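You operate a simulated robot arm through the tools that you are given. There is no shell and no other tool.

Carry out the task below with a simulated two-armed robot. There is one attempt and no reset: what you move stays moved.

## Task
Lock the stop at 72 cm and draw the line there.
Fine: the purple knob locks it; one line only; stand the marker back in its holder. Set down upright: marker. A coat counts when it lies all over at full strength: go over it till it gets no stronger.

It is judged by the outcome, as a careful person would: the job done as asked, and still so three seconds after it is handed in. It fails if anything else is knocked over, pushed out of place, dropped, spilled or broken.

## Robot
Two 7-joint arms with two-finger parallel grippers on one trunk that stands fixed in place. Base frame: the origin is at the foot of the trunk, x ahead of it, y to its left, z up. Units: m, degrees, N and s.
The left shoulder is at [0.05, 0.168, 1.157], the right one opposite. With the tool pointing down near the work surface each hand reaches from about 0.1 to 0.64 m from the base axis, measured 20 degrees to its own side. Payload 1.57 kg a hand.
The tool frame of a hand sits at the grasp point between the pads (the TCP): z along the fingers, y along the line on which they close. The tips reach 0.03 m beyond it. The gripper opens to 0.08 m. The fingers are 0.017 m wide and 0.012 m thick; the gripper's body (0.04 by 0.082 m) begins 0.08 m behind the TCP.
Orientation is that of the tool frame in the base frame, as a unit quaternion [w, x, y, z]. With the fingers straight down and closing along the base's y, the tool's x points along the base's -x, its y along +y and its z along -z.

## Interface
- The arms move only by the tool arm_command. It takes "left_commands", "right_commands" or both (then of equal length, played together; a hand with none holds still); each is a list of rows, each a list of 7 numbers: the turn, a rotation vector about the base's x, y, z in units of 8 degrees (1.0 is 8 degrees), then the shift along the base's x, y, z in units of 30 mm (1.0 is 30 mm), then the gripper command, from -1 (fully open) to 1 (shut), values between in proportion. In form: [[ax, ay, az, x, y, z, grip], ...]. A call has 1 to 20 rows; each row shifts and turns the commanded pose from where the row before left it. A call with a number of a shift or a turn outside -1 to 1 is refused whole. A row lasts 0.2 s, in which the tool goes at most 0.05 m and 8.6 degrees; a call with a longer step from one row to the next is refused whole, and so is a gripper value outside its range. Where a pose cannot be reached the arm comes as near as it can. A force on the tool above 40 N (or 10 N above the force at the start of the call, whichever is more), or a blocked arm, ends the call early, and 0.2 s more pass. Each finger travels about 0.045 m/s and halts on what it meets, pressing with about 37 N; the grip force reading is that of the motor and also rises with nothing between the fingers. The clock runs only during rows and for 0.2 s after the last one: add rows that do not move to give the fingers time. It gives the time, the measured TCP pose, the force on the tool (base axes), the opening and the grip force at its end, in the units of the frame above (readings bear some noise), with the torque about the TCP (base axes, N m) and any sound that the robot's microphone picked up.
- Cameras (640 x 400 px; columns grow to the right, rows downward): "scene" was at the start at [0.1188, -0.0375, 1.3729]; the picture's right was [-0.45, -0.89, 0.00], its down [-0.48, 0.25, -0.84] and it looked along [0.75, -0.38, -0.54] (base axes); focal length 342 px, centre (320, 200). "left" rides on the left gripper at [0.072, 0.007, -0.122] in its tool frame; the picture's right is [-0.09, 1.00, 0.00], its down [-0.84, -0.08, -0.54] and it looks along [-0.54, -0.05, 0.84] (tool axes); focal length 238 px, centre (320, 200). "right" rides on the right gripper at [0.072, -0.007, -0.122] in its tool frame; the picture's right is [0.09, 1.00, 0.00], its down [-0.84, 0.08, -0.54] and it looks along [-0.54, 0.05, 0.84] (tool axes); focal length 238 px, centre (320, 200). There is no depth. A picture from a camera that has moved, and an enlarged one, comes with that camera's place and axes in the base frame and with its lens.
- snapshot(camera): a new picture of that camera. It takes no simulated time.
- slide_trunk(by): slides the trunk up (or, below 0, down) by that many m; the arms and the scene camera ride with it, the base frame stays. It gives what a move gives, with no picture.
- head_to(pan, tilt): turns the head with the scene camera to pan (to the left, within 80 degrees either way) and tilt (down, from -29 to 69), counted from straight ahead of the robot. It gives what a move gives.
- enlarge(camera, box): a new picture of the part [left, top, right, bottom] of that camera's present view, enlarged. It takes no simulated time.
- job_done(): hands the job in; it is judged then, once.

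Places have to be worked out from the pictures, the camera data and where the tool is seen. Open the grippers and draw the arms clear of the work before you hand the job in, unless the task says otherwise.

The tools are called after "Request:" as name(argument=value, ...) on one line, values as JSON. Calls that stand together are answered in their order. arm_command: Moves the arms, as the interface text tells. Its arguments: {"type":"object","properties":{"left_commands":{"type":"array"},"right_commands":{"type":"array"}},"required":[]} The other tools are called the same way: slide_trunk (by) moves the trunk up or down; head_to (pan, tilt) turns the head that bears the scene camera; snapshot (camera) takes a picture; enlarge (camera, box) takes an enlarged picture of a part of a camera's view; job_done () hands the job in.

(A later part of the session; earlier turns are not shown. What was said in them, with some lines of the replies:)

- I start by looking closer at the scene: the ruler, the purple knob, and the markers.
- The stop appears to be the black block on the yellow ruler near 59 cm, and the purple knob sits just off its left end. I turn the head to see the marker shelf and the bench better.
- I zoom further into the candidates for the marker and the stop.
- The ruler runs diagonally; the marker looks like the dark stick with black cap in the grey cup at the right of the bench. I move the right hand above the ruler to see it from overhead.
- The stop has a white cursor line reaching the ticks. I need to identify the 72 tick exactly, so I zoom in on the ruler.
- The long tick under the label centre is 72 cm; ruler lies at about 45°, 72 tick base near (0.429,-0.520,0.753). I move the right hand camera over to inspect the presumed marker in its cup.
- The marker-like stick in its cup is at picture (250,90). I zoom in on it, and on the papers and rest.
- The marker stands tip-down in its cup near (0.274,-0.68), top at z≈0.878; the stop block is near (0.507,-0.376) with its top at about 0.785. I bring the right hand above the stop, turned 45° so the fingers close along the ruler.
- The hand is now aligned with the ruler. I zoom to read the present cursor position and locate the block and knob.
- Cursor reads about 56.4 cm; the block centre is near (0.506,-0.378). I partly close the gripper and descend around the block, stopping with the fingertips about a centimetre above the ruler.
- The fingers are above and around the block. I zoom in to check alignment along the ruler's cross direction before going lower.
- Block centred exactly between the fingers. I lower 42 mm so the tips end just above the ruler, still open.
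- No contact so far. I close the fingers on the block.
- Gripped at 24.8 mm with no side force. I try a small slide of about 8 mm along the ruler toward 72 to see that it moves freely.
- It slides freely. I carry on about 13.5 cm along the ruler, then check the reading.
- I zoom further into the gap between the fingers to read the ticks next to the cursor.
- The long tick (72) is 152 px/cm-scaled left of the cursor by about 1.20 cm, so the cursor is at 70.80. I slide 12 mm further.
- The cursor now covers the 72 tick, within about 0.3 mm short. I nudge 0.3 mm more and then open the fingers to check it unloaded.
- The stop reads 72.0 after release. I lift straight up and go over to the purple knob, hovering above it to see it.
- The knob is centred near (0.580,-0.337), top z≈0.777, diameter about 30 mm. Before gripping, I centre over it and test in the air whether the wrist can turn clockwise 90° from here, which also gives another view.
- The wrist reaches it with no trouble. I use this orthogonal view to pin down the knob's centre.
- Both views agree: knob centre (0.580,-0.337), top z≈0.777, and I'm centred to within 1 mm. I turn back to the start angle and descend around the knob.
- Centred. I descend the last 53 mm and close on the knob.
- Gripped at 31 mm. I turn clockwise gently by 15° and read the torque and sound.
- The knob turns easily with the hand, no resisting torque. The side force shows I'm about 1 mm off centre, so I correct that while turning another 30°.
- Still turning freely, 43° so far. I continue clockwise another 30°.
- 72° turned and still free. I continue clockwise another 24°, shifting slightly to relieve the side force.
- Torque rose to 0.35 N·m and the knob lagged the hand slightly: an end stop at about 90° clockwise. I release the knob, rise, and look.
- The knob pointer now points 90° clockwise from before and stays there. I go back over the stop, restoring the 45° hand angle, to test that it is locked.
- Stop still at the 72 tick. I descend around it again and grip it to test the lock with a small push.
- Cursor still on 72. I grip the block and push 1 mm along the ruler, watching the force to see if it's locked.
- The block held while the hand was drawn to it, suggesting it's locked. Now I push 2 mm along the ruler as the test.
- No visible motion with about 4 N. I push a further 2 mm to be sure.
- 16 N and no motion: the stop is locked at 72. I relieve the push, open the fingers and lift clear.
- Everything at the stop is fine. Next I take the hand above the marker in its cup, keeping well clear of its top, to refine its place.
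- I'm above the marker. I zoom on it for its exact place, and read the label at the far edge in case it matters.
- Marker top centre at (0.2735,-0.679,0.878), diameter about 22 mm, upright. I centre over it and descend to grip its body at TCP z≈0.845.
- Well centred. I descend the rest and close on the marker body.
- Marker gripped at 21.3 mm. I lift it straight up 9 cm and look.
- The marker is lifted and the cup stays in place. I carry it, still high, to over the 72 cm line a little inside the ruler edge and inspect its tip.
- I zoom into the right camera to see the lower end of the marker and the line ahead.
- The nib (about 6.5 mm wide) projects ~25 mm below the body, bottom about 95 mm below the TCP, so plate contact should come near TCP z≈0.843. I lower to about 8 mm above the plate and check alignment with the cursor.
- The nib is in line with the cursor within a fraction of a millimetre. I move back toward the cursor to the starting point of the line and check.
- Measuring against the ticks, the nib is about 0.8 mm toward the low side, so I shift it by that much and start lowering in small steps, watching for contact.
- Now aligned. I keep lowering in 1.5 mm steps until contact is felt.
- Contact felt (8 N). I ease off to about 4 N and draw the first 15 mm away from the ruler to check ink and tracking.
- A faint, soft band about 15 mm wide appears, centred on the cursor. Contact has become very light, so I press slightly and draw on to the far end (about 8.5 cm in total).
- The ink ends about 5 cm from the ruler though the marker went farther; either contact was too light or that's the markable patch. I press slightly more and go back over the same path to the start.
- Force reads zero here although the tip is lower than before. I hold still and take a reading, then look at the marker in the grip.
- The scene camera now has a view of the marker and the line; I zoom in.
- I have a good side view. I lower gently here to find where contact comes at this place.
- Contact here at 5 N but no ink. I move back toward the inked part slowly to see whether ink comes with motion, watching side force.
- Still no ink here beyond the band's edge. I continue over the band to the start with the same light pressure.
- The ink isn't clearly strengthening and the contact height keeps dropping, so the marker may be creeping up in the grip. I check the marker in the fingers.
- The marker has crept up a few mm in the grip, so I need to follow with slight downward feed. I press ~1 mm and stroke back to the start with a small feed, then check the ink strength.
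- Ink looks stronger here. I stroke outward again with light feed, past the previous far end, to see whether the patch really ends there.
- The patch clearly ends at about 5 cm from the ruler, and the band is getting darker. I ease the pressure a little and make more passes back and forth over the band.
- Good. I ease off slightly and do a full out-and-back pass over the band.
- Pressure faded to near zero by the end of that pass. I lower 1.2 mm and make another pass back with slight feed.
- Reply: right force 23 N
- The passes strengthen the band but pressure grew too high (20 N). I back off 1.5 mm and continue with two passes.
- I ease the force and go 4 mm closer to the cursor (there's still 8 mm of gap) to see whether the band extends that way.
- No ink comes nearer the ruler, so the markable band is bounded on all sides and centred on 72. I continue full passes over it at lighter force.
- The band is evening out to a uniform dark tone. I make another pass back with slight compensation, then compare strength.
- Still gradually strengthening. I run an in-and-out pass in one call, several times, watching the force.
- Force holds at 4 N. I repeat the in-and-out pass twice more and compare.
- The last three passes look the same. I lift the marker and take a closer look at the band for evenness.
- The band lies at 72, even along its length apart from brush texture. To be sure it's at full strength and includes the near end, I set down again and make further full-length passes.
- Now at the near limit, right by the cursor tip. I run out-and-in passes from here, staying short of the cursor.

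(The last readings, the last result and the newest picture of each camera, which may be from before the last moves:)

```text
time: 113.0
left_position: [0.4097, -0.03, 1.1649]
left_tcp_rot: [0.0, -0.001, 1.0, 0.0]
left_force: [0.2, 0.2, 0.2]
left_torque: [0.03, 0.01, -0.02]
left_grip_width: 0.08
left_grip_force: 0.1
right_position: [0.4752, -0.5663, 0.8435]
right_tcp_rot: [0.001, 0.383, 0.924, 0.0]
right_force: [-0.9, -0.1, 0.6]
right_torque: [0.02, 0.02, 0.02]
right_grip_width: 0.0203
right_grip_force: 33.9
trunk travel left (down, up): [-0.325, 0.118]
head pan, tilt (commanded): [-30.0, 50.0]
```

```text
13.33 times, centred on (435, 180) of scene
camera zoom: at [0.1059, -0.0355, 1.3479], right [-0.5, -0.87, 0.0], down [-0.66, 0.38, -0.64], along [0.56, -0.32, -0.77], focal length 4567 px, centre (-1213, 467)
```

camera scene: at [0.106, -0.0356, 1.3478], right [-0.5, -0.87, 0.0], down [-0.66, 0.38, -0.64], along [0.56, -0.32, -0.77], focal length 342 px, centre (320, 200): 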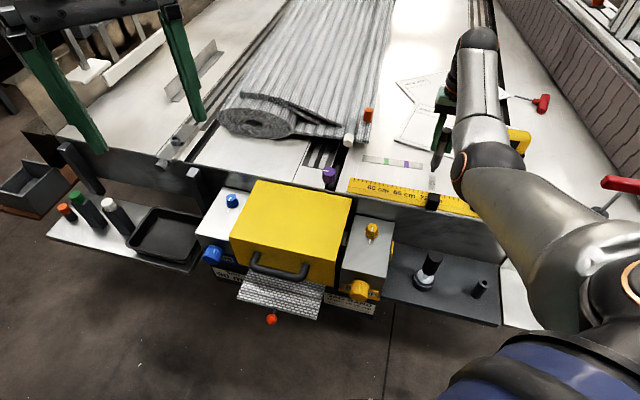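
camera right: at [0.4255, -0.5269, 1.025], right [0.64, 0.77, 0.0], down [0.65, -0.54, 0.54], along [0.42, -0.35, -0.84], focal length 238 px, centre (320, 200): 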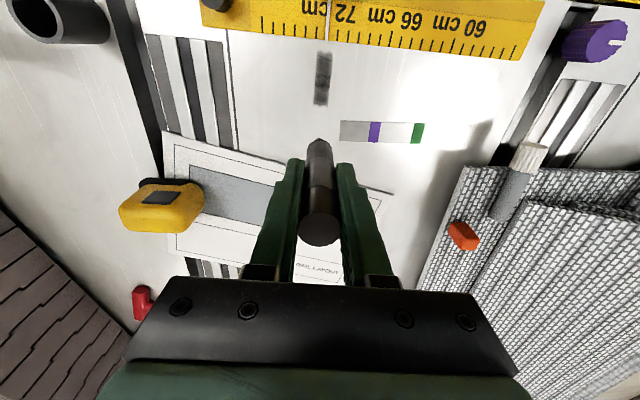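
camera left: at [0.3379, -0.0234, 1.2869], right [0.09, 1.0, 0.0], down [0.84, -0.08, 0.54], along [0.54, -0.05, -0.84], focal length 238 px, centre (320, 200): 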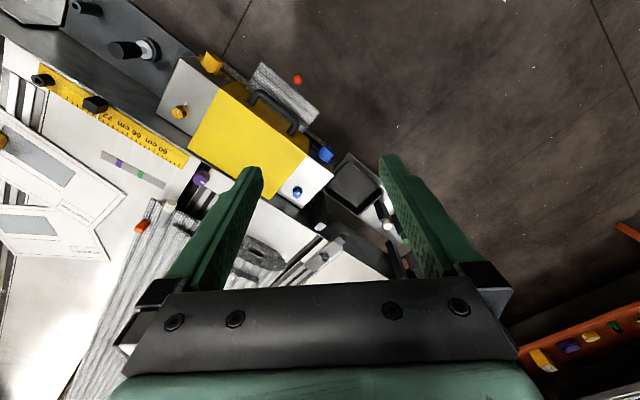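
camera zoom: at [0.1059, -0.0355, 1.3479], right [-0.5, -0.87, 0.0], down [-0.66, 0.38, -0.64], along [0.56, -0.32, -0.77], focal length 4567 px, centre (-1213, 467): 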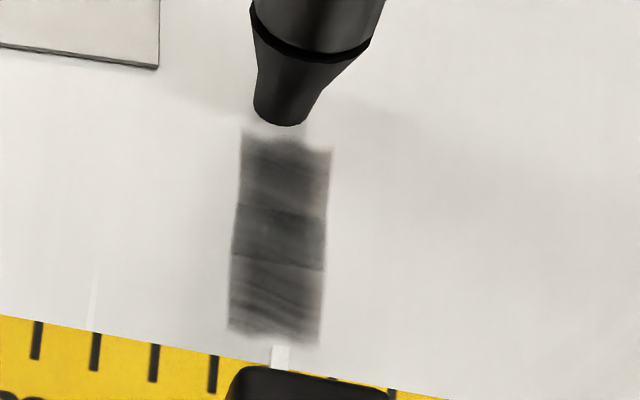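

The scene view shows it slightly darker still, so I keep going with a few more full passes at steady pressure.

Request:
arm_command(right_commands=[[0, 0, 0, -0.125, 0.124, -0.015, 0.9], [0, 0, 0, -0.125, 0.124, 0, 0.9], [0, 0, 0, -0.125, 0.124, 0, 0.9], [0, 0, 0, -0.125, 0.124, 0, 0.9], [0, 0, 0, -0.125, 0.124, 0, 0.9], [0, 0, 0, -0.125, 0.124, 0, 0.9], [0, 0, 0, -0.125, 0.124, 0, 0.9], [0, 0, 0, -0.125, 0.124, 0, 0.9], [0, 0, 0, -0.125, 0.124, 0, 0.9], [0, 0, 0, -0.1, 0.0992, 0, 0.9], [0, 0, 0, 0.1, -0.0992, 0, 0.9], [0, 0, 0, 0.125, -0.124, 0, 0.9], [0, 0, 0, 0.125, -0.124, 0, 0.9], [0, 0, 0, 0.125, -0.124, 0, 0.9], [0, 0, 0, 0.125, -0.124, 0, 0.9], [0, 0, 0, 0.125, -0.124, 0, 0.9], [0, 0, 0, 0.125, -0.124, 0, 0.9], [0, 0, 0, 0.125, -0.124, 0, 0.9], [0, 0, 0, 0.125, -0.124, 0, 0.9], [0, 0, 0, 0.125, -0.124, 0, 0.9]])

Request:
arm_command(right_commands=[[0, 0, 0, -0.125, 0.124, 0, 0.9], [0, 0, 0, -0.125, 0.124, 0, 0.9], [0, 0, 0, -0.125, 0.124, 0, 0.9], [0, 0, 0, -0.125, 0.124, 0, 0.9], [0, 0, 0, -0.125, 0.124, 0, 0.9], [0, 0, 0, -0.125, 0.124, 0, 0.9], [0, 0, 0, -0.125, 0.124, 0, 0.9], [0, 0, 0, -0.125, 0.124, 0, 0.9], [0, 0, 0, -0.125, 0.124, 0, 0.9], [0, 0, 0, -0.1, 0.0992, 0, 0.9], [0, 0, 0, 0.1, -0.0992, 0, 0.9], [0, 0, 0, 0.125, -0.124, 0, 0.9], [0, 0, 0, 0.125, -0.124, 0, 0.9], [0, 0, 0, 0.125, -0.124, 0, 0.9], [0, 0, 0, 0.125, -0.124, 0, 0.9], [0, 0, 0, 0.125, -0.124, 0, 0.9], [0, 0, 0, 0.125, -0.124, 0, 0.9], [0, 0, 0, 0.125, -0.124, 0, 0.9], [0, 0, 0, 0.125, -0.124, 0, 0.9], [0, 0, 0, 0.125, -0.124, 0, 0.9]])

Request:
enlarge(camera="right", box=[260, 20, 380, 150])

Request:
enlarge(camera="scene", box=[422, 165, 448, 195])

```text
time: 117.2
left_position: [0.409, -0.0296, 1.1645]
left_tcp_rot: [0.0, 0.0, 1.0, -0.001]
left_force: [-0.8, -0.8, -0.6]
left_torque: [-0.02, -0.02, 0.02]
left_grip_width: 0.08
left_grip_force: 0.0
right_position: [0.4752, -0.5641, 0.8418]
right_tcp_rot: [0.001, 0.382, 0.924, 0.0]
right_force: [-1.6, 2.1, 4.6]
right_torque: [0.14, 0.1, 0.0]
right_grip_width: 0.0203
right_grip_force: 33.4
trunk travel left (down, up): [-0.325, 0.118]
head pan, tilt (commanded): [-30.0, 50.0]
```

```text
time: 121.4
left_position: [0.4102, -0.0298, 1.1651]
left_tcp_rot: [0.0, 0.0, 1.0, -0.001]
left_force: [-0.1, 0.1, 0.3]
left_torque: [-0.05, 0.02, 0.02]
left_grip_width: 0.0799
left_grip_force: 0.1
right_position: [0.4747, -0.5641, 0.8426]
right_tcp_rot: [0.001, 0.383, 0.924, -0.001]
right_force: [-1.6, 1.5, 5.4]
right_torque: [0.13, 0.1, -0.03]
right_grip_width: 0.0203
right_grip_force: 33.3
trunk travel left (down, up): [-0.325, 0.118]
head pan, tilt (commanded): [-30.0, 50.0]
```

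```text
3.08 times, centred on (320, 85) of right
camera zoom: at [0.4168, -0.5178, 0.9649], right [0.64, 0.77, 0.0], down [0.65, -0.54, 0.54], along [0.42, -0.35, -0.84], focal length 733 px, centre (320, 554)
```

zoom: 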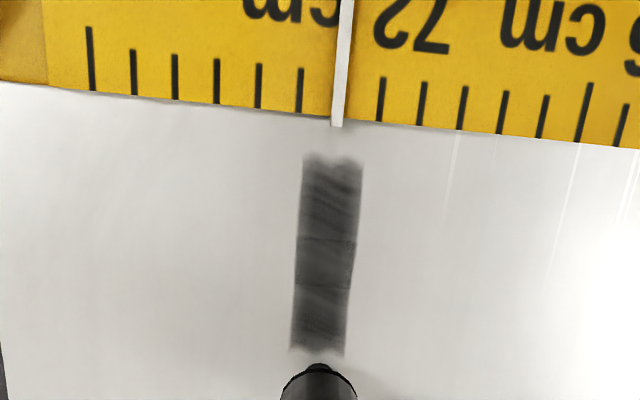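

```text
13.33 times, centred on (435, 180) of scene
camera zoom: at [0.1053, -0.0348, 1.348], right [-0.5, -0.87, 0.0], down [-0.66, 0.38, -0.64], along [0.56, -0.32, -0.77], focal length 4567 px, centre (-1213, 467)
```

zoom: 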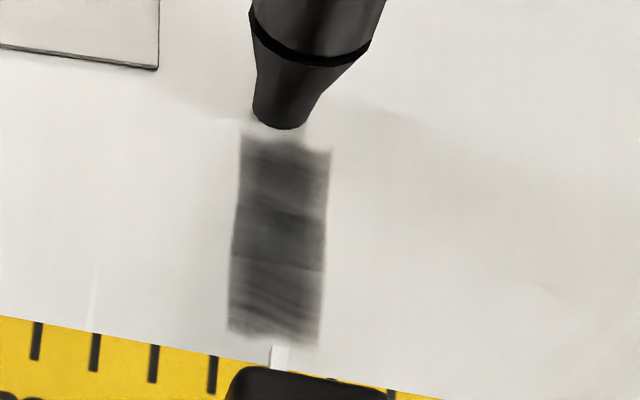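

Only a marginal change. I do four more passes and compare once more to be certain it no longer strengthens.

Request:
arm_command(right_commands=[[0, 0, 0, -0.125, 0.124, 0, 0.9], [0, 0, 0, -0.125, 0.124, 0, 0.9], [0, 0, 0, -0.125, 0.124, 0, 0.9], [0, 0, 0, -0.125, 0.124, 0, 0.9], [0, 0, 0, -0.125, 0.124, 0, 0.9], [0, 0, 0, -0.125, 0.124, 0, 0.9], [0, 0, 0, -0.125, 0.124, 0, 0.9], [0, 0, 0, -0.125, 0.124, 0, 0.9], [0, 0, 0, -0.125, 0.124, 0, 0.9], [0, 0, 0, -0.1, 0.0992, 0, 0.9], [0, 0, 0, 0.1, -0.0992, 0, 0.9], [0, 0, 0, 0.125, -0.124, 0, 0.9], [0, 0, 0, 0.125, -0.124, 0, 0.9], [0, 0, 0, 0.125, -0.124, 0, 0.9], [0, 0, 0, 0.125, -0.124, 0, 0.9], [0, 0, 0, 0.125, -0.124, 0, 0.9], [0, 0, 0, 0.125, -0.124, 0, 0.9], [0, 0, 0, 0.125, -0.124, 0, 0.9], [0, 0, 0, 0.125, -0.124, 0, 0.9], [0, 0, 0, 0.125, -0.124, 0, 0.9]])

Request:
arm_command(right_commands=[[0, 0, 0, -0.125, 0.124, 0, 0.9], [0, 0, 0, -0.125, 0.124, 0, 0.9], [0, 0, 0, -0.125, 0.124, 0, 0.9], [0, 0, 0, -0.125, 0.124, 0, 0.9], [0, 0, 0, -0.125, 0.124, 0, 0.9], [0, 0, 0, -0.125, 0.124, 0, 0.9], [0, 0, 0, -0.125, 0.124, 0, 0.9], [0, 0, 0, -0.125, 0.124, 0, 0.9], [0, 0, 0, -0.125, 0.124, 0, 0.9], [0, 0, 0, -0.1, 0.0992, 0, 0.9], [0, 0, 0, 0.1, -0.0992, 0, 0.9], [0, 0, 0, 0.125, -0.124, 0, 0.9], [0, 0, 0, 0.125, -0.124, 0, 0.9], [0, 0, 0, 0.125, -0.124, 0, 0.9], [0, 0, 0, 0.125, -0.124, 0, 0.9], [0, 0, 0, 0.125, -0.124, 0, 0.9], [0, 0, 0, 0.125, -0.124, 0, 0.9], [0, 0, 0, 0.125, -0.124, 0, 0.9], [0, 0, 0, 0.125, -0.124, 0, 0.9], [0, 0, 0, 0.125, -0.124, 0, 0.9]])

Request:
enlarge(camera="right", box=[260, 20, 380, 150])

Request:
enlarge(camera="scene", box=[422, 165, 448, 195])

```text
time: 125.6
left_position: [0.4102, -0.0307, 1.1654]
left_tcp_rot: [0.001, 0.0, 1.0, -0.001]
left_force: [0.0, -0.2, 0.1]
left_torque: [-0.03, 0.0, -0.04]
left_grip_width: 0.0801
left_grip_force: 0.0
right_position: [0.474, -0.5653, 0.843]
right_tcp_rot: [0.001, 0.383, 0.924, -0.001]
right_force: [-0.7, 1.0, 3.8]
right_torque: [0.07, 0.03, 0.03]
right_grip_width: 0.0201
right_grip_force: 34.0
trunk travel left (down, up): [-0.325, 0.118]
head pan, tilt (commanded): [-30.0, 50.0]
```

```text
time: 129.8
left_position: [0.4102, -0.0303, 1.165]
left_tcp_rot: [0.0, 0.0, 1.0, 0.0]
left_force: [0.0, 0.6, 0.3]
left_torque: [-0.03, -0.01, -0.03]
left_grip_width: 0.08
left_grip_force: 0.1
right_position: [0.4756, -0.5647, 0.8425]
right_tcp_rot: [0.0, 0.383, 0.924, 0.0]
right_force: [0.1, 0.9, 2.9]
right_torque: [0.06, 0.05, 0.03]
right_grip_width: 0.0203
right_grip_force: 33.5
trunk travel left (down, up): [-0.325, 0.118]
head pan, tilt (commanded): [-30.0, 50.0]
```

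```text
3.08 times, centred on (320, 85) of right
camera zoom: at [0.4174, -0.518, 0.9648], right [0.64, 0.77, 0.0], down [0.65, -0.54, 0.54], along [0.42, -0.35, -0.84], focal length 733 px, centre (320, 554)
```

zoom: 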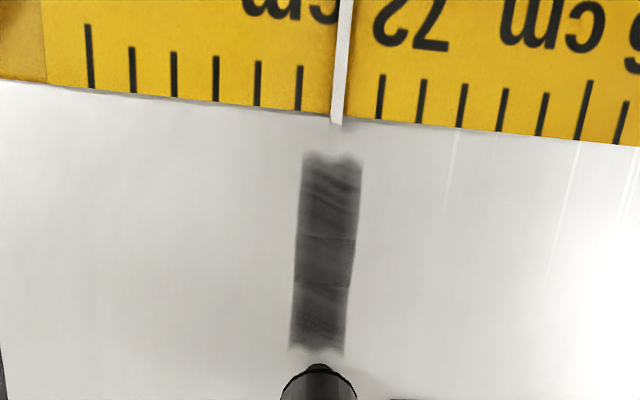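

```text
13.33 times, centred on (435, 180) of scene
camera zoom: at [0.1057, -0.0353, 1.3479], right [-0.5, -0.87, 0.0], down [-0.66, 0.38, -0.64], along [0.56, -0.32, -0.77], focal length 4567 px, centre (-1213, 467)
```

zoom: 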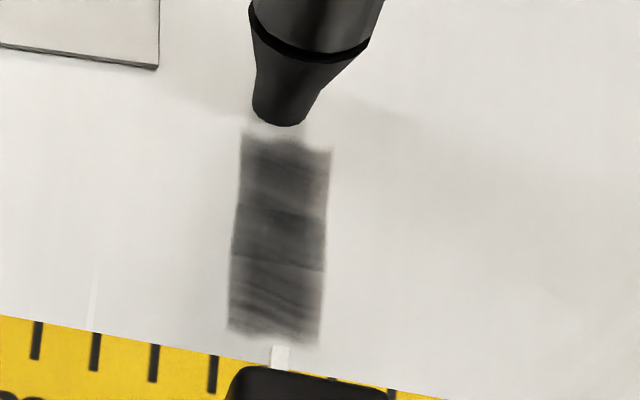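

No further change, so the line is at full strength. I lift the marker clear and carry it back to above its cup.

Request:
arm_command(right_commands=[[0, 0, 0, 0, 0, 0.6, 0.9], [0, 0, 0, 0, 0, 0.9, 0.9], [0, 0, 0, 0, 0, 0.9, 0.9], [0, 0, 0, 0, 0, 0.7, 0.9], [0, 0, 0, -0.8336, -0.4668, 0, 0.9], [0, 0, 0, -0.8336, -0.4668, 0, 0.9], [0, 0, 0, -0.8336, -0.4668, 0, 0.9], [0, 0, 0, -0.8336, -0.4668, 0, 0.9], [0, 0, 0, -0.8336, -0.4668, 0, 0.9], [0, 0, 0, -0.8336, -0.4668, 0, 0.9], [0, 0, 0, -0.8336, -0.4668, 0, 0.9], [0, 0, 0, -0.8339, -0.467, 0, 0.9], [0, 0, 0, 0, 0, 0, 0.9]])

Request:
snapshot(camera="right")

Request:
enlarge(camera="right", box=[270, 80, 370, 180])

Request:
snapshot(camera="scene")

```text
time: 132.6
left_position: [0.4101, -0.0303, 1.1638]
left_tcp_rot: [-0.001, 0.0, 1.0, 0.0]
left_force: [-0.2, 0.0, 0.8]
left_torque: [-0.01, -0.01, 0.01]
left_grip_width: 0.0798
left_grip_force: 0.1
right_position: [0.276, -0.6776, 0.9355]
right_tcp_rot: [0.001, 0.383, 0.924, 0.0]
right_force: [-0.4, -0.4, -0.6]
right_torque: [0.02, 0.01, -0.04]
right_grip_width: 0.0203
right_grip_force: 34.2
trunk travel left (down, up): [-0.325, 0.118]
head pan, tilt (commanded): [-30.0, 50.0]
```

```text
taken
camera right: at [0.2178, -0.6306, 1.057], right [0.64, 0.77, 0.0], down [0.65, -0.54, 0.54], along [0.42, -0.35, -0.84], focal length 238 px, centre (320, 200)
```

right: 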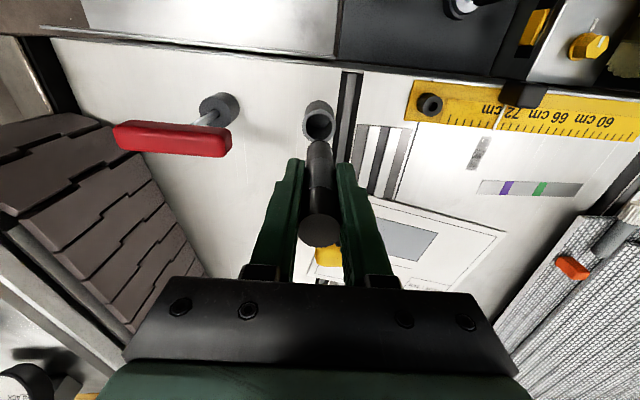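

```text
4.00 times, centred on (320, 130) of right
camera zoom: at [0.2178, -0.6306, 1.057], right [0.64, 0.77, 0.0], down [0.65, -0.54, 0.54], along [0.42, -0.35, -0.84], focal length 953 px, centre (320, 480)
```

zoom: 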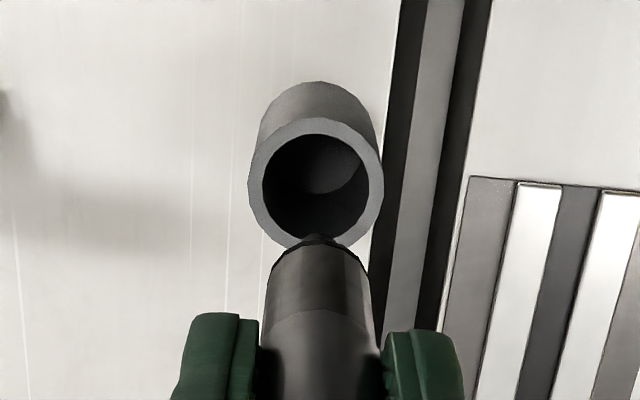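

```text
taken
camera scene: at [0.106, -0.0357, 1.3478], right [-0.5, -0.87, 0.0], down [-0.66, 0.38, -0.64], along [0.56, -0.32, -0.77], focal length 342 px, centre (320, 200)
```

scene: 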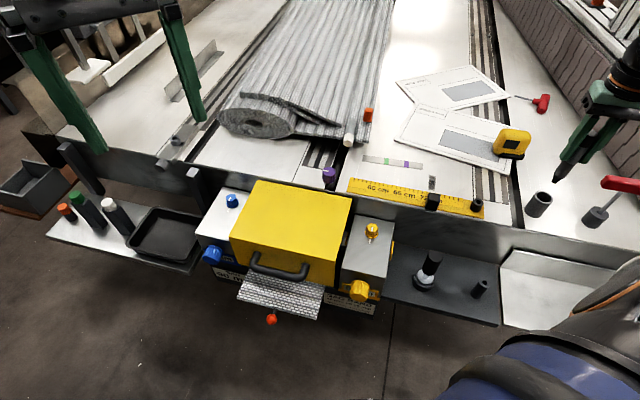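

Above the cup now, and the scene has a clear view of the line. I zoom on the line from both cameras to check its strength before putting the marker away.

Request:
enlarge(camera="right", box=[450, 110, 530, 190])

Request:
enlarge(camera="scene", box=[400, 150, 480, 220])

Request:
enlarge(camera="scene", box=[422, 165, 448, 195])

Request:
enlarge(camera="left", box=[60, 80, 160, 160])

```text
5.00 times, centred on (490, 150) of right
camera zoom: at [0.2178, -0.6306, 1.057], right [0.64, 0.77, 0.0], down [0.65, -0.54, 0.54], along [0.42, -0.35, -0.84], focal length 1192 px, centre (-530, 450)
```

zoom: 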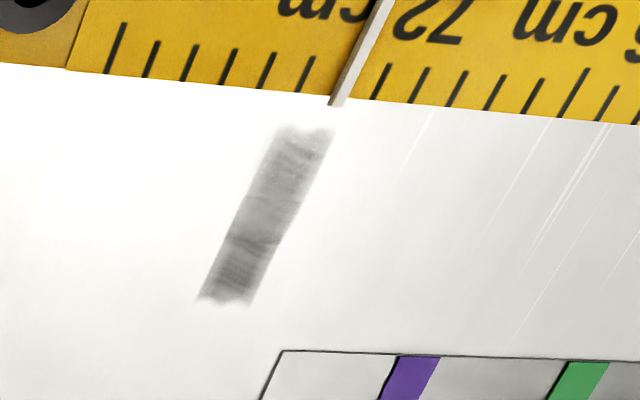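

```text
5.71 times, centred on (440, 185) of scene
camera zoom: at [0.106, -0.0357, 1.3478], right [-0.5, -0.87, 0.0], down [-0.66, 0.38, -0.64], along [0.56, -0.32, -0.77], focal length 1957 px, centre (-366, 286)
```

zoom: 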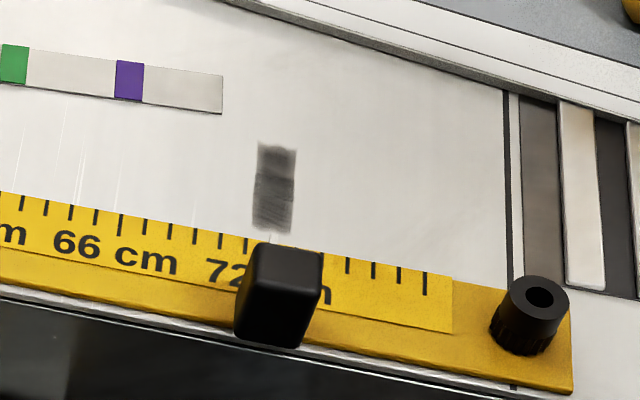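

```text
13.33 times, centred on (435, 180) of scene
camera zoom: at [0.106, -0.0357, 1.3478], right [-0.5, -0.87, 0.0], down [-0.66, 0.38, -0.64], along [0.56, -0.32, -0.77], focal length 4567 px, centre (-1213, 467)
```

zoom: 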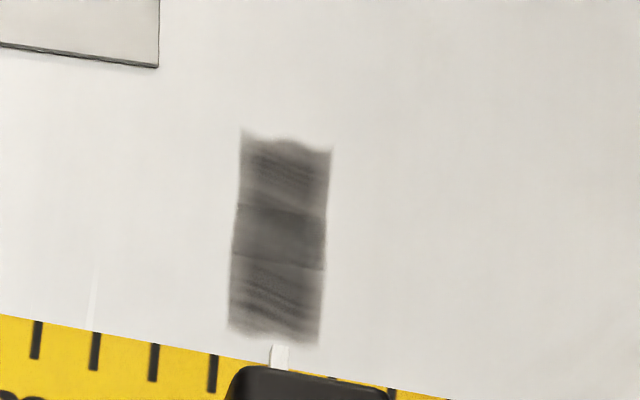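

```text
5.00 times, centred on (110, 120) of left
camera zoom: at [0.3378, -0.0234, 1.2869], right [0.09, 1.0, 0.0], down [0.84, -0.08, 0.54], along [0.54, -0.05, -0.84], focal length 1192 px, centre (1370, 600)
```

zoom: 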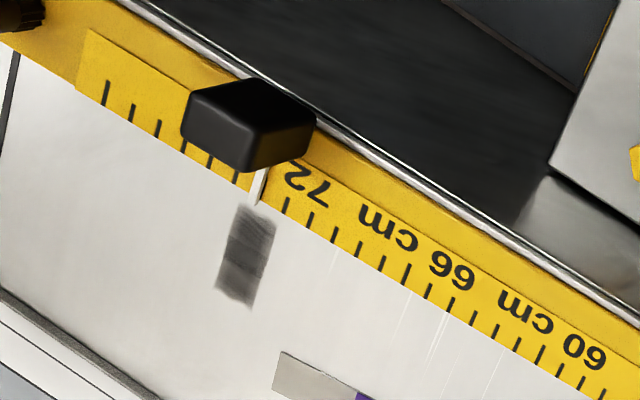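

Same tone as before the last eight passes, so it's saturated; the line sits on 72. Now I align the marker over the cup (tiny shift) and lower until the nib is just above the rim.

Request:
arm_command(right_commands=[[0, 0, 0, -0.02, -0.02, 0, 0.9], [0, 0, 0, 0, 0, -0.6, 0.9], [0, 0, 0, 0, 0, -0.6, 0.9], [0, 0, 0, 0, 0, 0, 0.9]])

Request:
enlarge(camera="right", box=[270, 80, 370, 180])

Request:
enlarge(camera="scene", box=[510, 110, 620, 240])

```text
time: 133.6
left_position: [0.4098, -0.03, 1.1648]
left_tcp_rot: [0.0, 0.001, 1.0, 0.0]
left_force: [0.6, 0.5, 0.8]
left_torque: [-0.03, -0.01, 0.04]
left_grip_width: 0.0798
left_grip_force: 0.0
right_position: [0.2749, -0.6777, 0.8994]
right_tcp_rot: [0.001, 0.384, 0.923, 0.0]
right_force: [-0.3, 0.2, -0.2]
right_torque: [-0.03, -0.01, 0.01]
right_grip_width: 0.0201
right_grip_force: 34.3
trunk travel left (down, up): [-0.325, 0.118]
head pan, tilt (commanded): [-30.0, 50.0]
```

```text
4.00 times, centred on (320, 130) of right
camera zoom: at [0.2171, -0.6315, 1.0214], right [0.64, 0.77, 0.0], down [0.65, -0.54, 0.54], along [0.42, -0.35, -0.84], focal length 953 px, centre (320, 480)
```

zoom: 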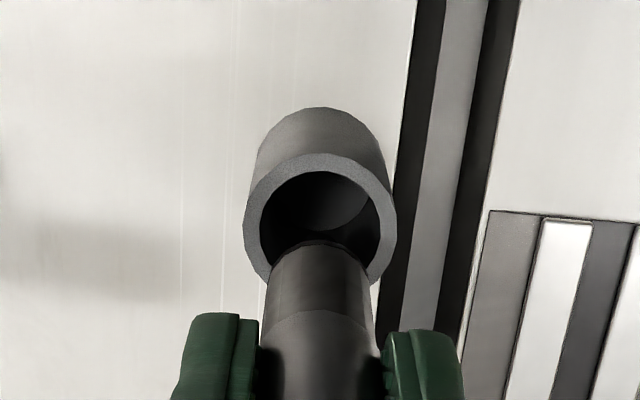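

```text
3.08 times, centred on (565, 175) of scene
camera zoom: at [0.106, -0.0356, 1.3479], right [-0.5, -0.87, 0.0], down [-0.66, 0.38, -0.64], along [0.56, -0.32, -0.77], focal length 1054 px, centre (-434, 277)
```

zoom: 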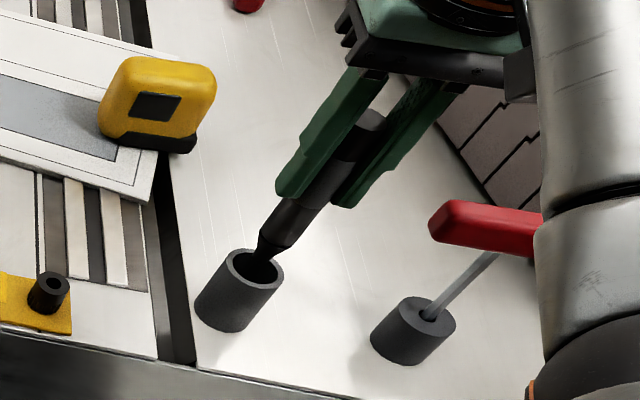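

Aligned well over the hole. I lower most of the way into the cup, stopping about 9 mm above the expected floor.

Request:
arm_command(right_commands=[[0, 0, 0, 0, 0, -0.5, 0.9], [0, 0, 0, 0, 0, -0.5, 0.9], [0, 0, 0, 0, 0, -0.5, 0.9], [0, 0, 0, 0, 0, -0.2, 0.9], [0, 0, 0, 0, 0, 0, 0.9]])

Request:
enlarge(camera="right", box=[270, 80, 370, 180])

Request:
enlarge(camera="scene", box=[510, 110, 620, 240])

```text
time: 134.8
left_position: [0.4095, -0.0305, 1.1654]
left_tcp_rot: [0.0, 0.0, 1.0, 0.0]
left_force: [-1.3, 0.8, -0.4]
left_torque: [0.01, 0.02, -0.03]
left_grip_width: 0.08
left_grip_force: 0.1
right_position: [0.275, -0.6771, 0.8463]
right_tcp_rot: [0.001, 0.383, 0.924, -0.001]
right_force: [-0.1, -0.3, -0.6]
right_torque: [0.01, -0.01, 0.01]
right_grip_width: 0.0202
right_grip_force: 33.7
trunk travel left (down, up): [-0.325, 0.118]
head pan, tilt (commanded): [-30.0, 50.0]
```

```text
4.00 times, centred on (320, 130) of right
camera zoom: at [0.2165, -0.6308, 0.9702], right [0.64, 0.77, 0.0], down [0.65, -0.54, 0.54], along [0.42, -0.35, -0.84], focal length 953 px, centre (320, 480)
```

zoom: 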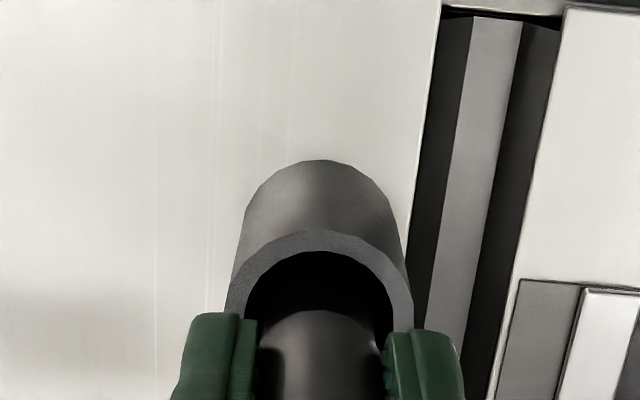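

```text
3.08 times, centred on (565, 175) of scene
camera zoom: at [0.106, -0.0357, 1.3478], right [-0.5, -0.87, 0.0], down [-0.66, 0.38, -0.64], along [0.56, -0.32, -0.77], focal length 1054 px, centre (-434, 277)
```

zoom: 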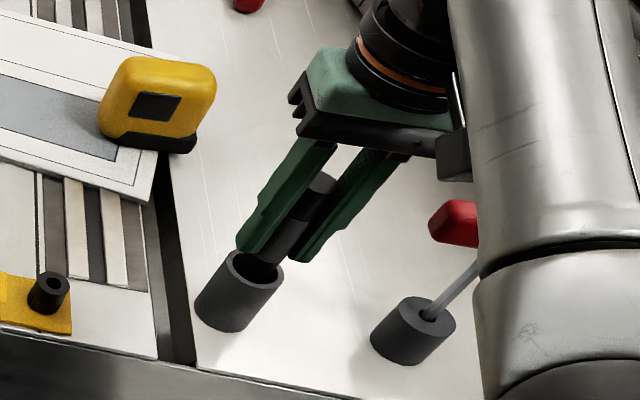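

No contact yet. I lower in small steps to find the cup floor.

Request:
arm_command(right_commands=[[0, 0, 0, 0, 0, -0.1, 0.9], [0, 0, 0, 0, 0, -0.08, 0.9], [0, 0, 0, 0, 0, 0, 0.9]])

Request:
arm_command(right_commands=[[0, 0, 0, 0, 0, -0.05, 0.9], [0, 0, 0, 0, 0, 0, 0.9]])

```text
time: 135.6
left_position: [0.4085, -0.0274, 1.1657]
left_tcp_rot: [0.001, 0.0, 1.0, -0.001]
left_force: [0.3, 0.5, 0.5]
left_torque: [0.01, -0.03, 0.0]
left_grip_width: 0.08
left_grip_force: 0.0
right_position: [0.2752, -0.677, 0.848]
right_tcp_rot: [0.003, 0.383, 0.924, -0.002]
right_force: [-2.8, -0.1, 19.6]
right_torque: [-0.1, 0.2, -0.04]
right_grip_width: 0.0201
right_grip_force: 33.7
trunk travel left (down, up): [-0.325, 0.118]
head pan, tilt (commanded): [-30.0, 50.0]
```

```text
time: 136.2
left_position: [0.4085, -0.0264, 1.1654]
left_tcp_rot: [0.002, -0.001, 1.0, -0.002]
left_force: [0.3, 0.8, 0.0]
left_torque: [-0.03, 0.01, -0.01]
left_grip_width: 0.0803
left_grip_force: 0.0
right_position: [0.2744, -0.6772, 0.8452]
right_tcp_rot: [0.005, 0.383, 0.924, -0.003]
right_force: [-2.0, -0.2, 28.4]
right_torque: [-0.13, 0.1, 0.02]
right_grip_width: 0.0201
right_grip_force: 33.0
trunk travel left (down, up): [-0.325, 0.118]
head pan, tilt (commanded): [-30.0, 50.0]
```

Contact came earlier than expected and the force is now 28 N, so I back off 3 mm at once and look at what's touching.

Request:
arm_command(right_commands=[[0, 0, 0, 0, 0, 0.1, 0.9], [0, 0, 0, 0, 0, 0, 0.9]])

Request:
enlarge(camera="right", box=[270, 110, 370, 240])

Request:
enlarge(camera="scene", box=[525, 150, 595, 230])

```text
time: 136.8
left_position: [0.409, -0.0285, 1.1655]
left_tcp_rot: [0.0, 0.0, 1.0, -0.001]
left_force: [0.1, 0.4, -0.9]
left_torque: [-0.02, -0.03, 0.0]
left_grip_width: 0.0799
left_grip_force: 0.1
right_position: [0.2736, -0.6771, 0.8456]
right_tcp_rot: [0.002, 0.384, 0.923, -0.002]
right_force: [2.5, -4.2, 18.5]
right_torque: [-0.4, -0.23, 0.01]
right_grip_width: 0.0204
right_grip_force: 34.1
trunk travel left (down, up): [-0.325, 0.118]
head pan, tilt (commanded): [-30.0, 50.0]
```

```text
3.08 times, centred on (320, 175) of right
camera zoom: at [0.2164, -0.63, 0.9684], right [0.64, 0.77, 0.0], down [0.64, -0.53, 0.55], along [0.42, -0.35, -0.84], focal length 733 px, centre (320, 277)
```

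zoom: 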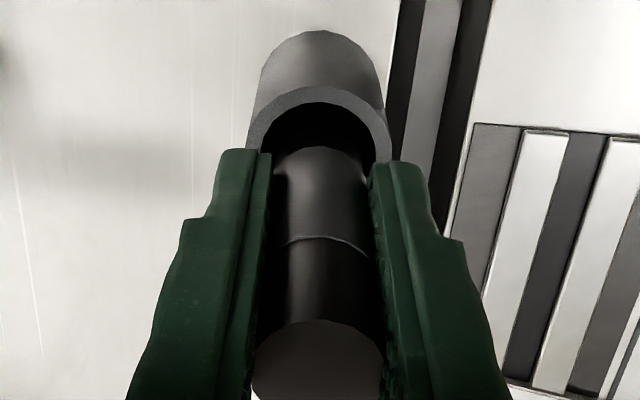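

```text
5.00 times, centred on (560, 190) of scene
camera zoom: at [0.1053, -0.0338, 1.3479], right [-0.5, -0.87, 0.0], down [-0.66, 0.38, -0.64], along [0.56, -0.32, -0.77], focal length 1712 px, centre (-880, 250)
```

zoom: 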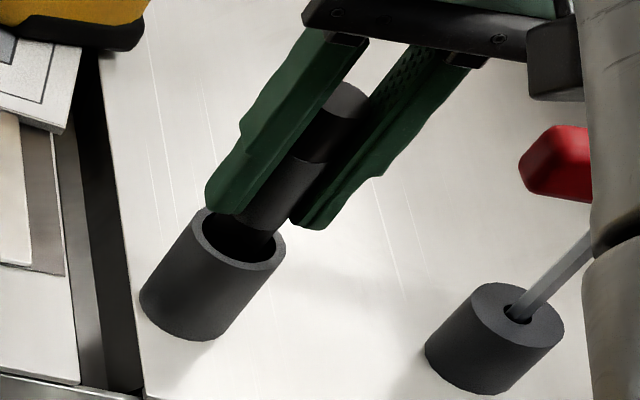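

The force passes through the nib, so the nib is resting on something a bit above its seat; it sits ~3 mm off in the direction away from the robot. I unload, shift 3 mm back, and try again gently.

Request:
arm_command(right_commands=[[0, 0, 0, 0, 0, 0.15, 0.9], [0, 0, 0, -0.07, 0.07, 0, 0.9], [0, 0, 0, 0, 0, 0, 0.9]])

Request:
arm_command(right_commands=[[0, 0, 0, 0, 0, -0.06, 0.9], [0, 0, 0, 0, 0, 0, 0.9]])

```text
time: 137.6
left_position: [0.4092, -0.0309, 1.1655]
left_tcp_rot: [0.0, 0.0, 1.0, 0.0]
left_force: [-0.5, -0.3, 0.6]
left_torque: [0.05, -0.01, 0.04]
left_grip_width: 0.0799
left_grip_force: 0.1
right_position: [0.2727, -0.6748, 0.847]
right_tcp_rot: [-0.001, 0.384, 0.923, 0.002]
right_force: [-0.4, -0.3, -0.7]
right_torque: [0.0, -0.01, -0.02]
right_grip_width: 0.0202
right_grip_force: 34.0
trunk travel left (down, up): [-0.325, 0.118]
head pan, tilt (commanded): [-30.0, 50.0]
```

```text
time: 138.2
left_position: [0.4108, -0.0301, 1.1651]
left_tcp_rot: [0.0, 0.0, 1.0, 0.001]
left_force: [0.1, -0.3, -0.4]
left_torque: [0.01, 0.0, -0.01]
left_grip_width: 0.0801
left_grip_force: 0.0
right_position: [0.2726, -0.6756, 0.8457]
right_tcp_rot: [-0.001, 0.383, 0.924, 0.001]
right_force: [-0.1, 0.5, -0.3]
right_torque: [0.01, -0.01, 0.04]
right_grip_width: 0.0203
right_grip_force: 34.0
trunk travel left (down, up): [-0.325, 0.118]
head pan, tilt (commanded): [-30.0, 50.0]
```

No contact now at the same height. I keep lowering gently in small steps.

Request:
arm_command(right_commands=[[0, 0, 0, 0, 0, -0.05, 0.9], [0, 0, 0, 0, 0, 0, 0.9]])

Request:
arm_command(right_commands=[[0, 0, 0, 0, 0, -0.05, 0.9], [0, 0, 0, 0, 0, 0, 0.9]])

```text
time: 138.8
left_position: [0.4095, -0.0304, 1.1657]
left_tcp_rot: [0.001, 0.001, 1.0, -0.001]
left_force: [0.2, 0.5, 0.8]
left_torque: [-0.03, 0.02, 0.03]
left_grip_width: 0.0798
left_grip_force: 0.0
right_position: [0.2723, -0.675, 0.8465]
right_tcp_rot: [0.002, 0.383, 0.924, 0.0]
right_force: [-0.6, 0.0, 4.7]
right_torque: [0.07, 0.02, 0.01]
right_grip_width: 0.02
right_grip_force: 34.1
trunk travel left (down, up): [-0.325, 0.118]
head pan, tilt (commanded): [-30.0, 50.0]
```

```text
time: 139.4
left_position: [0.4098, -0.0294, 1.1654]
left_tcp_rot: [0.001, 0.0, 1.0, -0.001]
left_force: [0.5, -0.3, -0.1]
left_torque: [-0.01, -0.03, -0.02]
left_grip_width: 0.08
left_grip_force: 0.1
right_position: [0.2727, -0.6744, 0.8454]
right_tcp_rot: [0.003, 0.383, 0.924, 0.0]
right_force: [-0.7, 2.5, 12.5]
right_torque: [0.1, 0.02, -0.01]
right_grip_width: 0.0203
right_grip_force: 33.3
trunk travel left (down, up): [-0.325, 0.118]
head pan, tilt (commanded): [-30.0, 50.0]
```

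Comparing with the first picture, the marker's top is back at its original height, so the nib is on the cup floor. I unload the pressure, then open the fingers.

Request:
arm_command(right_commands=[[0, 0, 0, 0, 0, 0.045, 0.9], [0, 0, 0, 0, 0, 0, 0.9]])

Request:
enlarge(camera="scene", box=[500, 150, 580, 230])

Request:
snapshot(camera="right")

```text
time: 140.0
left_position: [0.4101, -0.0292, 1.1657]
left_tcp_rot: [-0.001, 0.001, 1.0, -0.001]
left_force: [0.4, -0.3, -0.3]
left_torque: [0.02, 0.01, 0.01]
left_grip_width: 0.0801
left_grip_force: 0.1
right_position: [0.2736, -0.6755, 0.8461]
right_tcp_rot: [0.002, 0.383, 0.924, 0.0]
right_force: [1.3, -0.9, 9.5]
right_torque: [-0.19, -0.19, -0.01]
right_grip_width: 0.0205
right_grip_force: 33.9
trunk travel left (down, up): [-0.325, 0.118]
head pan, tilt (commanded): [-30.0, 50.0]
```

```text
5.00 times, centred on (540, 190) of scene
camera zoom: at [0.1057, -0.0346, 1.3479], right [-0.5, -0.87, 0.0], down [-0.66, 0.38, -0.64], along [0.56, -0.32, -0.77], focal length 1712 px, centre (-780, 250)
```

zoom: 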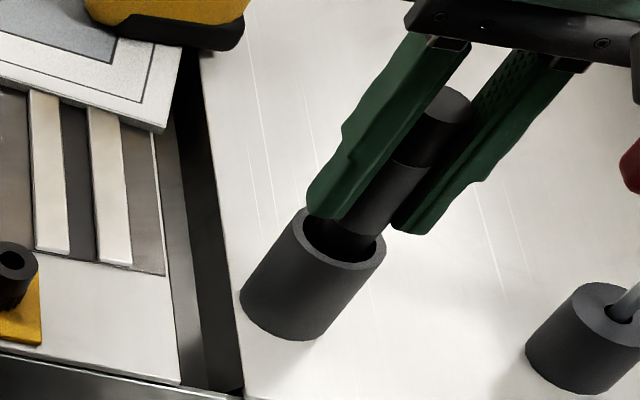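

```text
taken
camera right: at [0.2145, -0.6284, 0.9686], right [0.64, 0.77, 0.0], down [0.64, -0.54, 0.55], along [0.42, -0.35, -0.84], focal length 238 px, centre (320, 200)
```

right: 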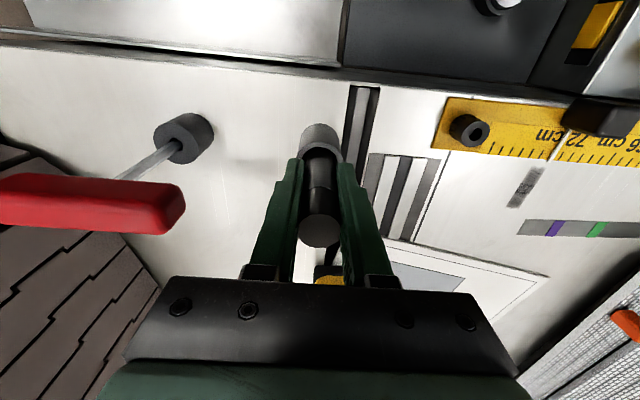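

Marker is exactly where it stood at the start. I unload a bit more and open the fingers.

Request:
arm_command(right_commands=[[0, 0, 0, 0, 0, 0.045, 0.9], [0, 0, 0, 0, 0, 0, 0.9], [0, 0, 0, 0, 0, 0, 0.6], [0, 0, 0, 0, 0, 0, 0.2], [0, 0, 0, 0, 0, 0, -0.2], [0, 0, 0, 0, 0, 0, -0.2], [0, 0, 0, 0, 0, 0, -0.2]])

Request:
enlarge(camera="right", box=[240, 110, 400, 270])

Request:
enlarge(camera="scene", box=[500, 150, 580, 230])

```text
time: 141.6
left_position: [0.4102, -0.0305, 1.1649]
left_tcp_rot: [0.0, 0.0, 1.0, 0.0]
left_force: [-0.3, 0.1, -0.8]
left_torque: [0.01, 0.0, -0.01]
left_grip_width: 0.08
left_grip_force: 0.0
right_position: [0.2725, -0.6757, 0.846]
right_tcp_rot: [0.001, 0.382, 0.924, -0.001]
right_force: [-0.4, -0.4, 1.0]
right_torque: [0.0, -0.04, 0.0]
right_grip_width: 0.0478
right_grip_force: 0.0
trunk travel left (down, up): [-0.325, 0.118]
head pan, tilt (commanded): [-30.0, 50.0]
```

```text
2.50 times, centred on (320, 190) of right
camera zoom: at [0.2148, -0.6288, 0.9691], right [0.64, 0.77, 0.0], down [0.65, -0.54, 0.54], along [0.42, -0.35, -0.84], focal length 596 px, centre (320, 225)
```

zoom: 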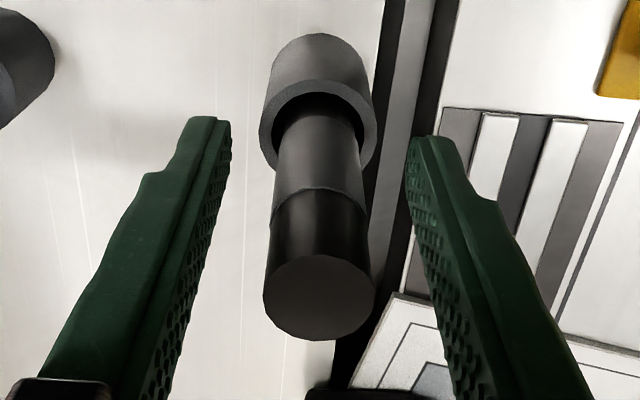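

```text
5.00 times, centred on (540, 190) of scene
camera zoom: at [0.106, -0.0356, 1.3478], right [-0.5, -0.87, 0.0], down [-0.66, 0.38, -0.64], along [0.56, -0.32, -0.77], focal length 1712 px, centre (-780, 250)
```

zoom: 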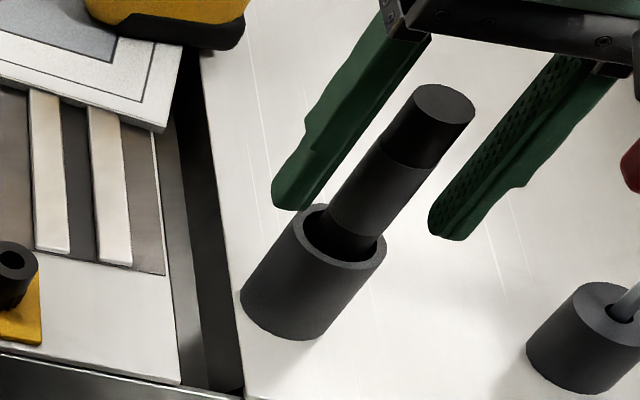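

The marker stands upright in its cup just as at the start. I rise straight up clear of it and then check everything.

Request:
arm_command(right_commands=[[0, 0, 0, 0, 0, 0.5, -0.2], [0, 0, 0, 0, 0, 0.8, -0.2], [0, 0, 0, 0, 0, 0.9, -0.2], [0, 0, 0, 0, 0, 0.9, -0.2], [0, 0, 0, 0, 0, 0.9, -0.2], [0, 0, 0, 0, 0, 0, -0.2]])

Request:
snapshot(camera="right")

Request:
snapshot(camera="scene")

```text
time: 143.0
left_position: [0.4092, -0.0306, 1.165]
left_tcp_rot: [0.0, 0.001, 1.0, 0.001]
left_force: [0.7, -0.9, -0.2]
left_torque: [-0.02, 0.0, -0.02]
left_grip_width: 0.0802
left_grip_force: 0.1
right_position: [0.2729, -0.674, 0.9668]
right_tcp_rot: [0.001, 0.383, 0.924, 0.0]
right_force: [0.4, 0.1, 0.3]
right_torque: [0.0, -0.02, 0.01]
right_grip_width: 0.0481
right_grip_force: 0.0
trunk travel left (down, up): [-0.325, 0.118]
head pan, tilt (commanded): [-30.0, 50.0]
```

```text
taken
camera right: at [0.2155, -0.6293, 1.0893], right [0.64, 0.77, 0.0], down [0.65, -0.54, 0.54], along [0.42, -0.35, -0.84], focal length 238 px, centre (320, 200)
```

right: 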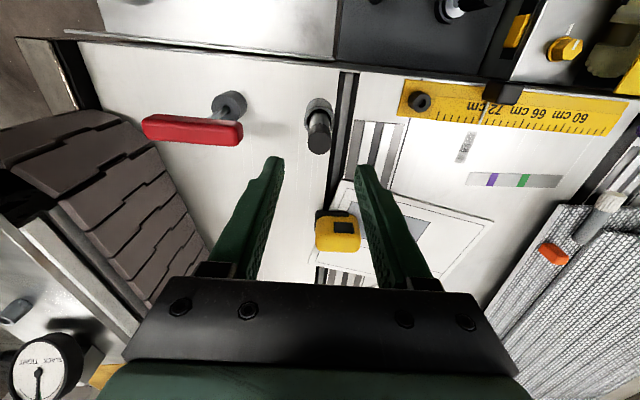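

```text
taken
camera scene: at [0.106, -0.0357, 1.3478], right [-0.5, -0.87, 0.0], down [-0.66, 0.38, -0.64], along [0.56, -0.32, -0.77], focal length 342 px, centre (320, 200)
```

scene: 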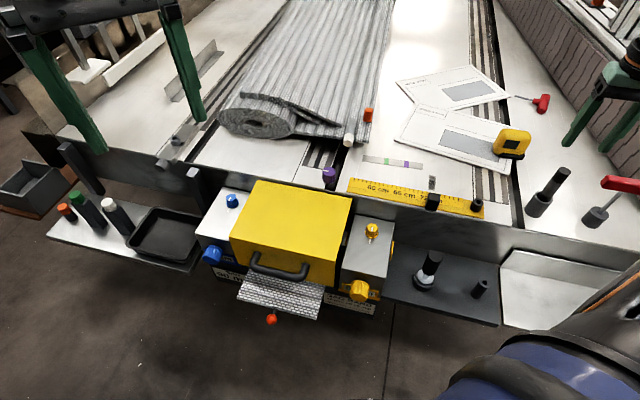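

I verify the stop, the knob and the line once more from this view.

Request:
enlarge(camera="scene", box=[310, 140, 500, 230])

Request:
enlarge(camera="right", box=[420, 70, 540, 170])

Request:
enlarge(camera="scene", box=[422, 165, 448, 195])

```text
3.37 times, centred on (405, 185) of scene
camera zoom: at [0.106, -0.0357, 1.3478], right [-0.5, -0.87, 0.0], down [-0.66, 0.38, -0.64], along [0.56, -0.32, -0.77], focal length 1154 px, centre (34, 250)
```

zoom: 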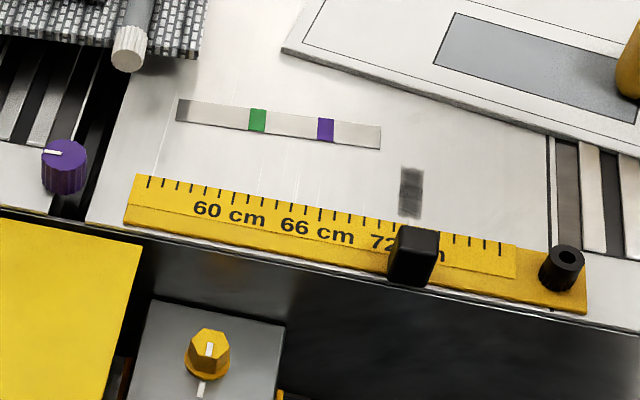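

```text
4.00 times, centred on (480, 120) of right
camera zoom: at [0.2155, -0.6293, 1.0893], right [0.64, 0.77, 0.0], down [0.65, -0.54, 0.54], along [0.42, -0.35, -0.84], focal length 953 px, centre (-320, 520)
```

zoom: 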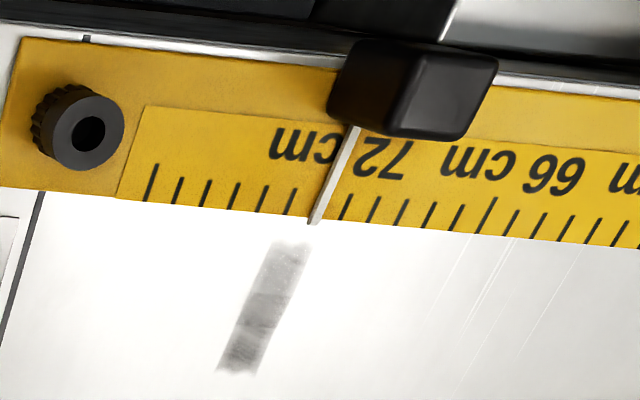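

```text
13.33 times, centred on (435, 180) of scene
camera zoom: at [0.106, -0.0357, 1.3478], right [-0.5, -0.87, 0.0], down [-0.66, 0.38, -0.64], along [0.56, -0.32, -0.77], focal length 4567 px, centre (-1213, 467)
```

zoom: 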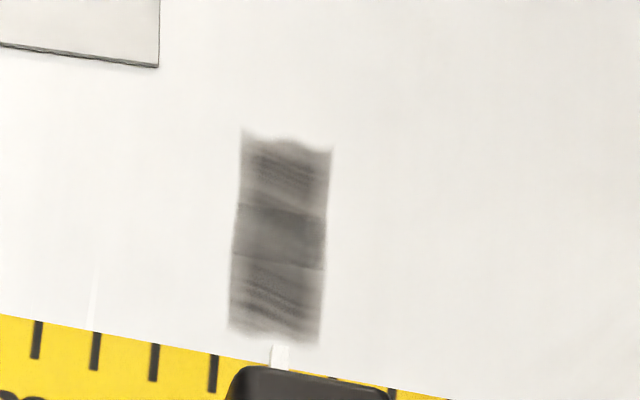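

Stop at 72, knob turned to lock, line in place, marker in its cup, nothing else disturbed. I raise the right hand well clear and open it fully.

Request:
arm_command(right_commands=[[0, 0, 0, 0, 0.2, 0.9, -0.5], [0, 0, 0, 0, 0.3, 0.9, -1], [0, 0, 0, 0, 0.3, 0.9, -1], [0, 0, 0, 0, 0.3, 0.9, -1], [0, 0, 0, 0, 0.3, 0.9, -1], [0, 0, 0, 0, 0, 0, -1], [0, 0, 0, 0, 0, 0, -1]])

Request:
snapshot(camera="scene")

Request:
snapshot(camera="right")

```text
time: 144.6
left_position: [0.41, -0.0296, 1.1662]
left_tcp_rot: [0.001, 0.0, 1.0, 0.0]
left_force: [0.0, 0.2, 0.5]
left_torque: [0.01, 0.03, 0.01]
left_grip_width: 0.0798
left_grip_force: 0.1
right_position: [0.2754, -0.6429, 1.0635]
right_tcp_rot: [0.002, 0.383, 0.924, 0.0]
right_force: [0.2, 0.0, 0.0]
right_torque: [0.0, 0.0, 0.03]
right_grip_width: 0.0799
right_grip_force: 0.0
right hand out of reach, approached as far as the arm can: row 4, 5
trunk travel left (down, up): [-0.325, 0.118]
head pan, tilt (commanded): [-30.0, 50.0]
```

```text
taken
camera scene: at [0.1059, -0.0355, 1.3479], right [-0.5, -0.87, 0.0], down [-0.66, 0.38, -0.64], along [0.56, -0.32, -0.77], focal length 342 px, centre (320, 200)
```

scene: 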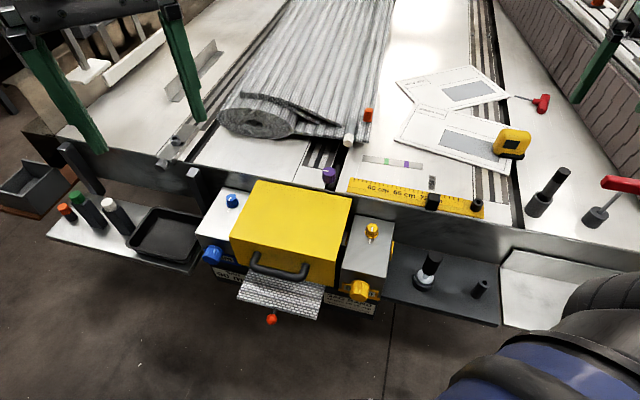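

```text
taken
camera right: at [0.2165, -0.5963, 1.1858], right [0.64, 0.77, 0.0], down [0.64, -0.54, 0.55], along [0.42, -0.35, -0.84], focal length 238 px, centre (320, 200)
```

right: 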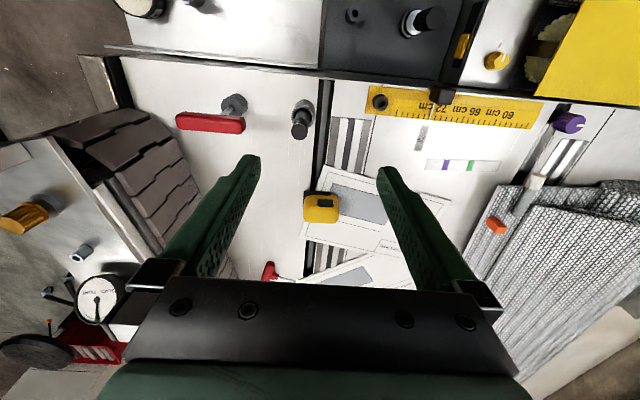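

Both grippers are open and clear. The stop is locked at 72 cm, there is one line at that mark, and the marker stands in its holder. Everything else is where it was, so I hand the job in.

Request:
job_done()

```text
The job is handed in.
```

The stop is locked at 72 cm with the purple knob. One line is drawn there, and the marker is standing upright in its holder. I've handed the job in, but no verdict came back.

- **Stop:** I slid it from about 56.4 cm to 72, then turned the knob 90° clockwise until it met its end stop. A 16 N push along the ruler afterwards did not move it.
- **Line:** It is a single dark band running straight out from the cursor, about 15 mm wide and 46 mm long, within about 1 mm of 72. The marker left no ink nearer the ruler or farther out, so I couldn't make it longer. Its look stopped changing for the last eight or so passes. It still reads as dark grey rather than black, and the middle third looks slightly darker than the ends.
- **Marker:** While I was putting it back, the tip pressed on the cup floor with up to 28 N before I eased off. It now stands where it did at the start.

Nothing else looks moved in the final pictures. Both grippers are open and clear of the work.
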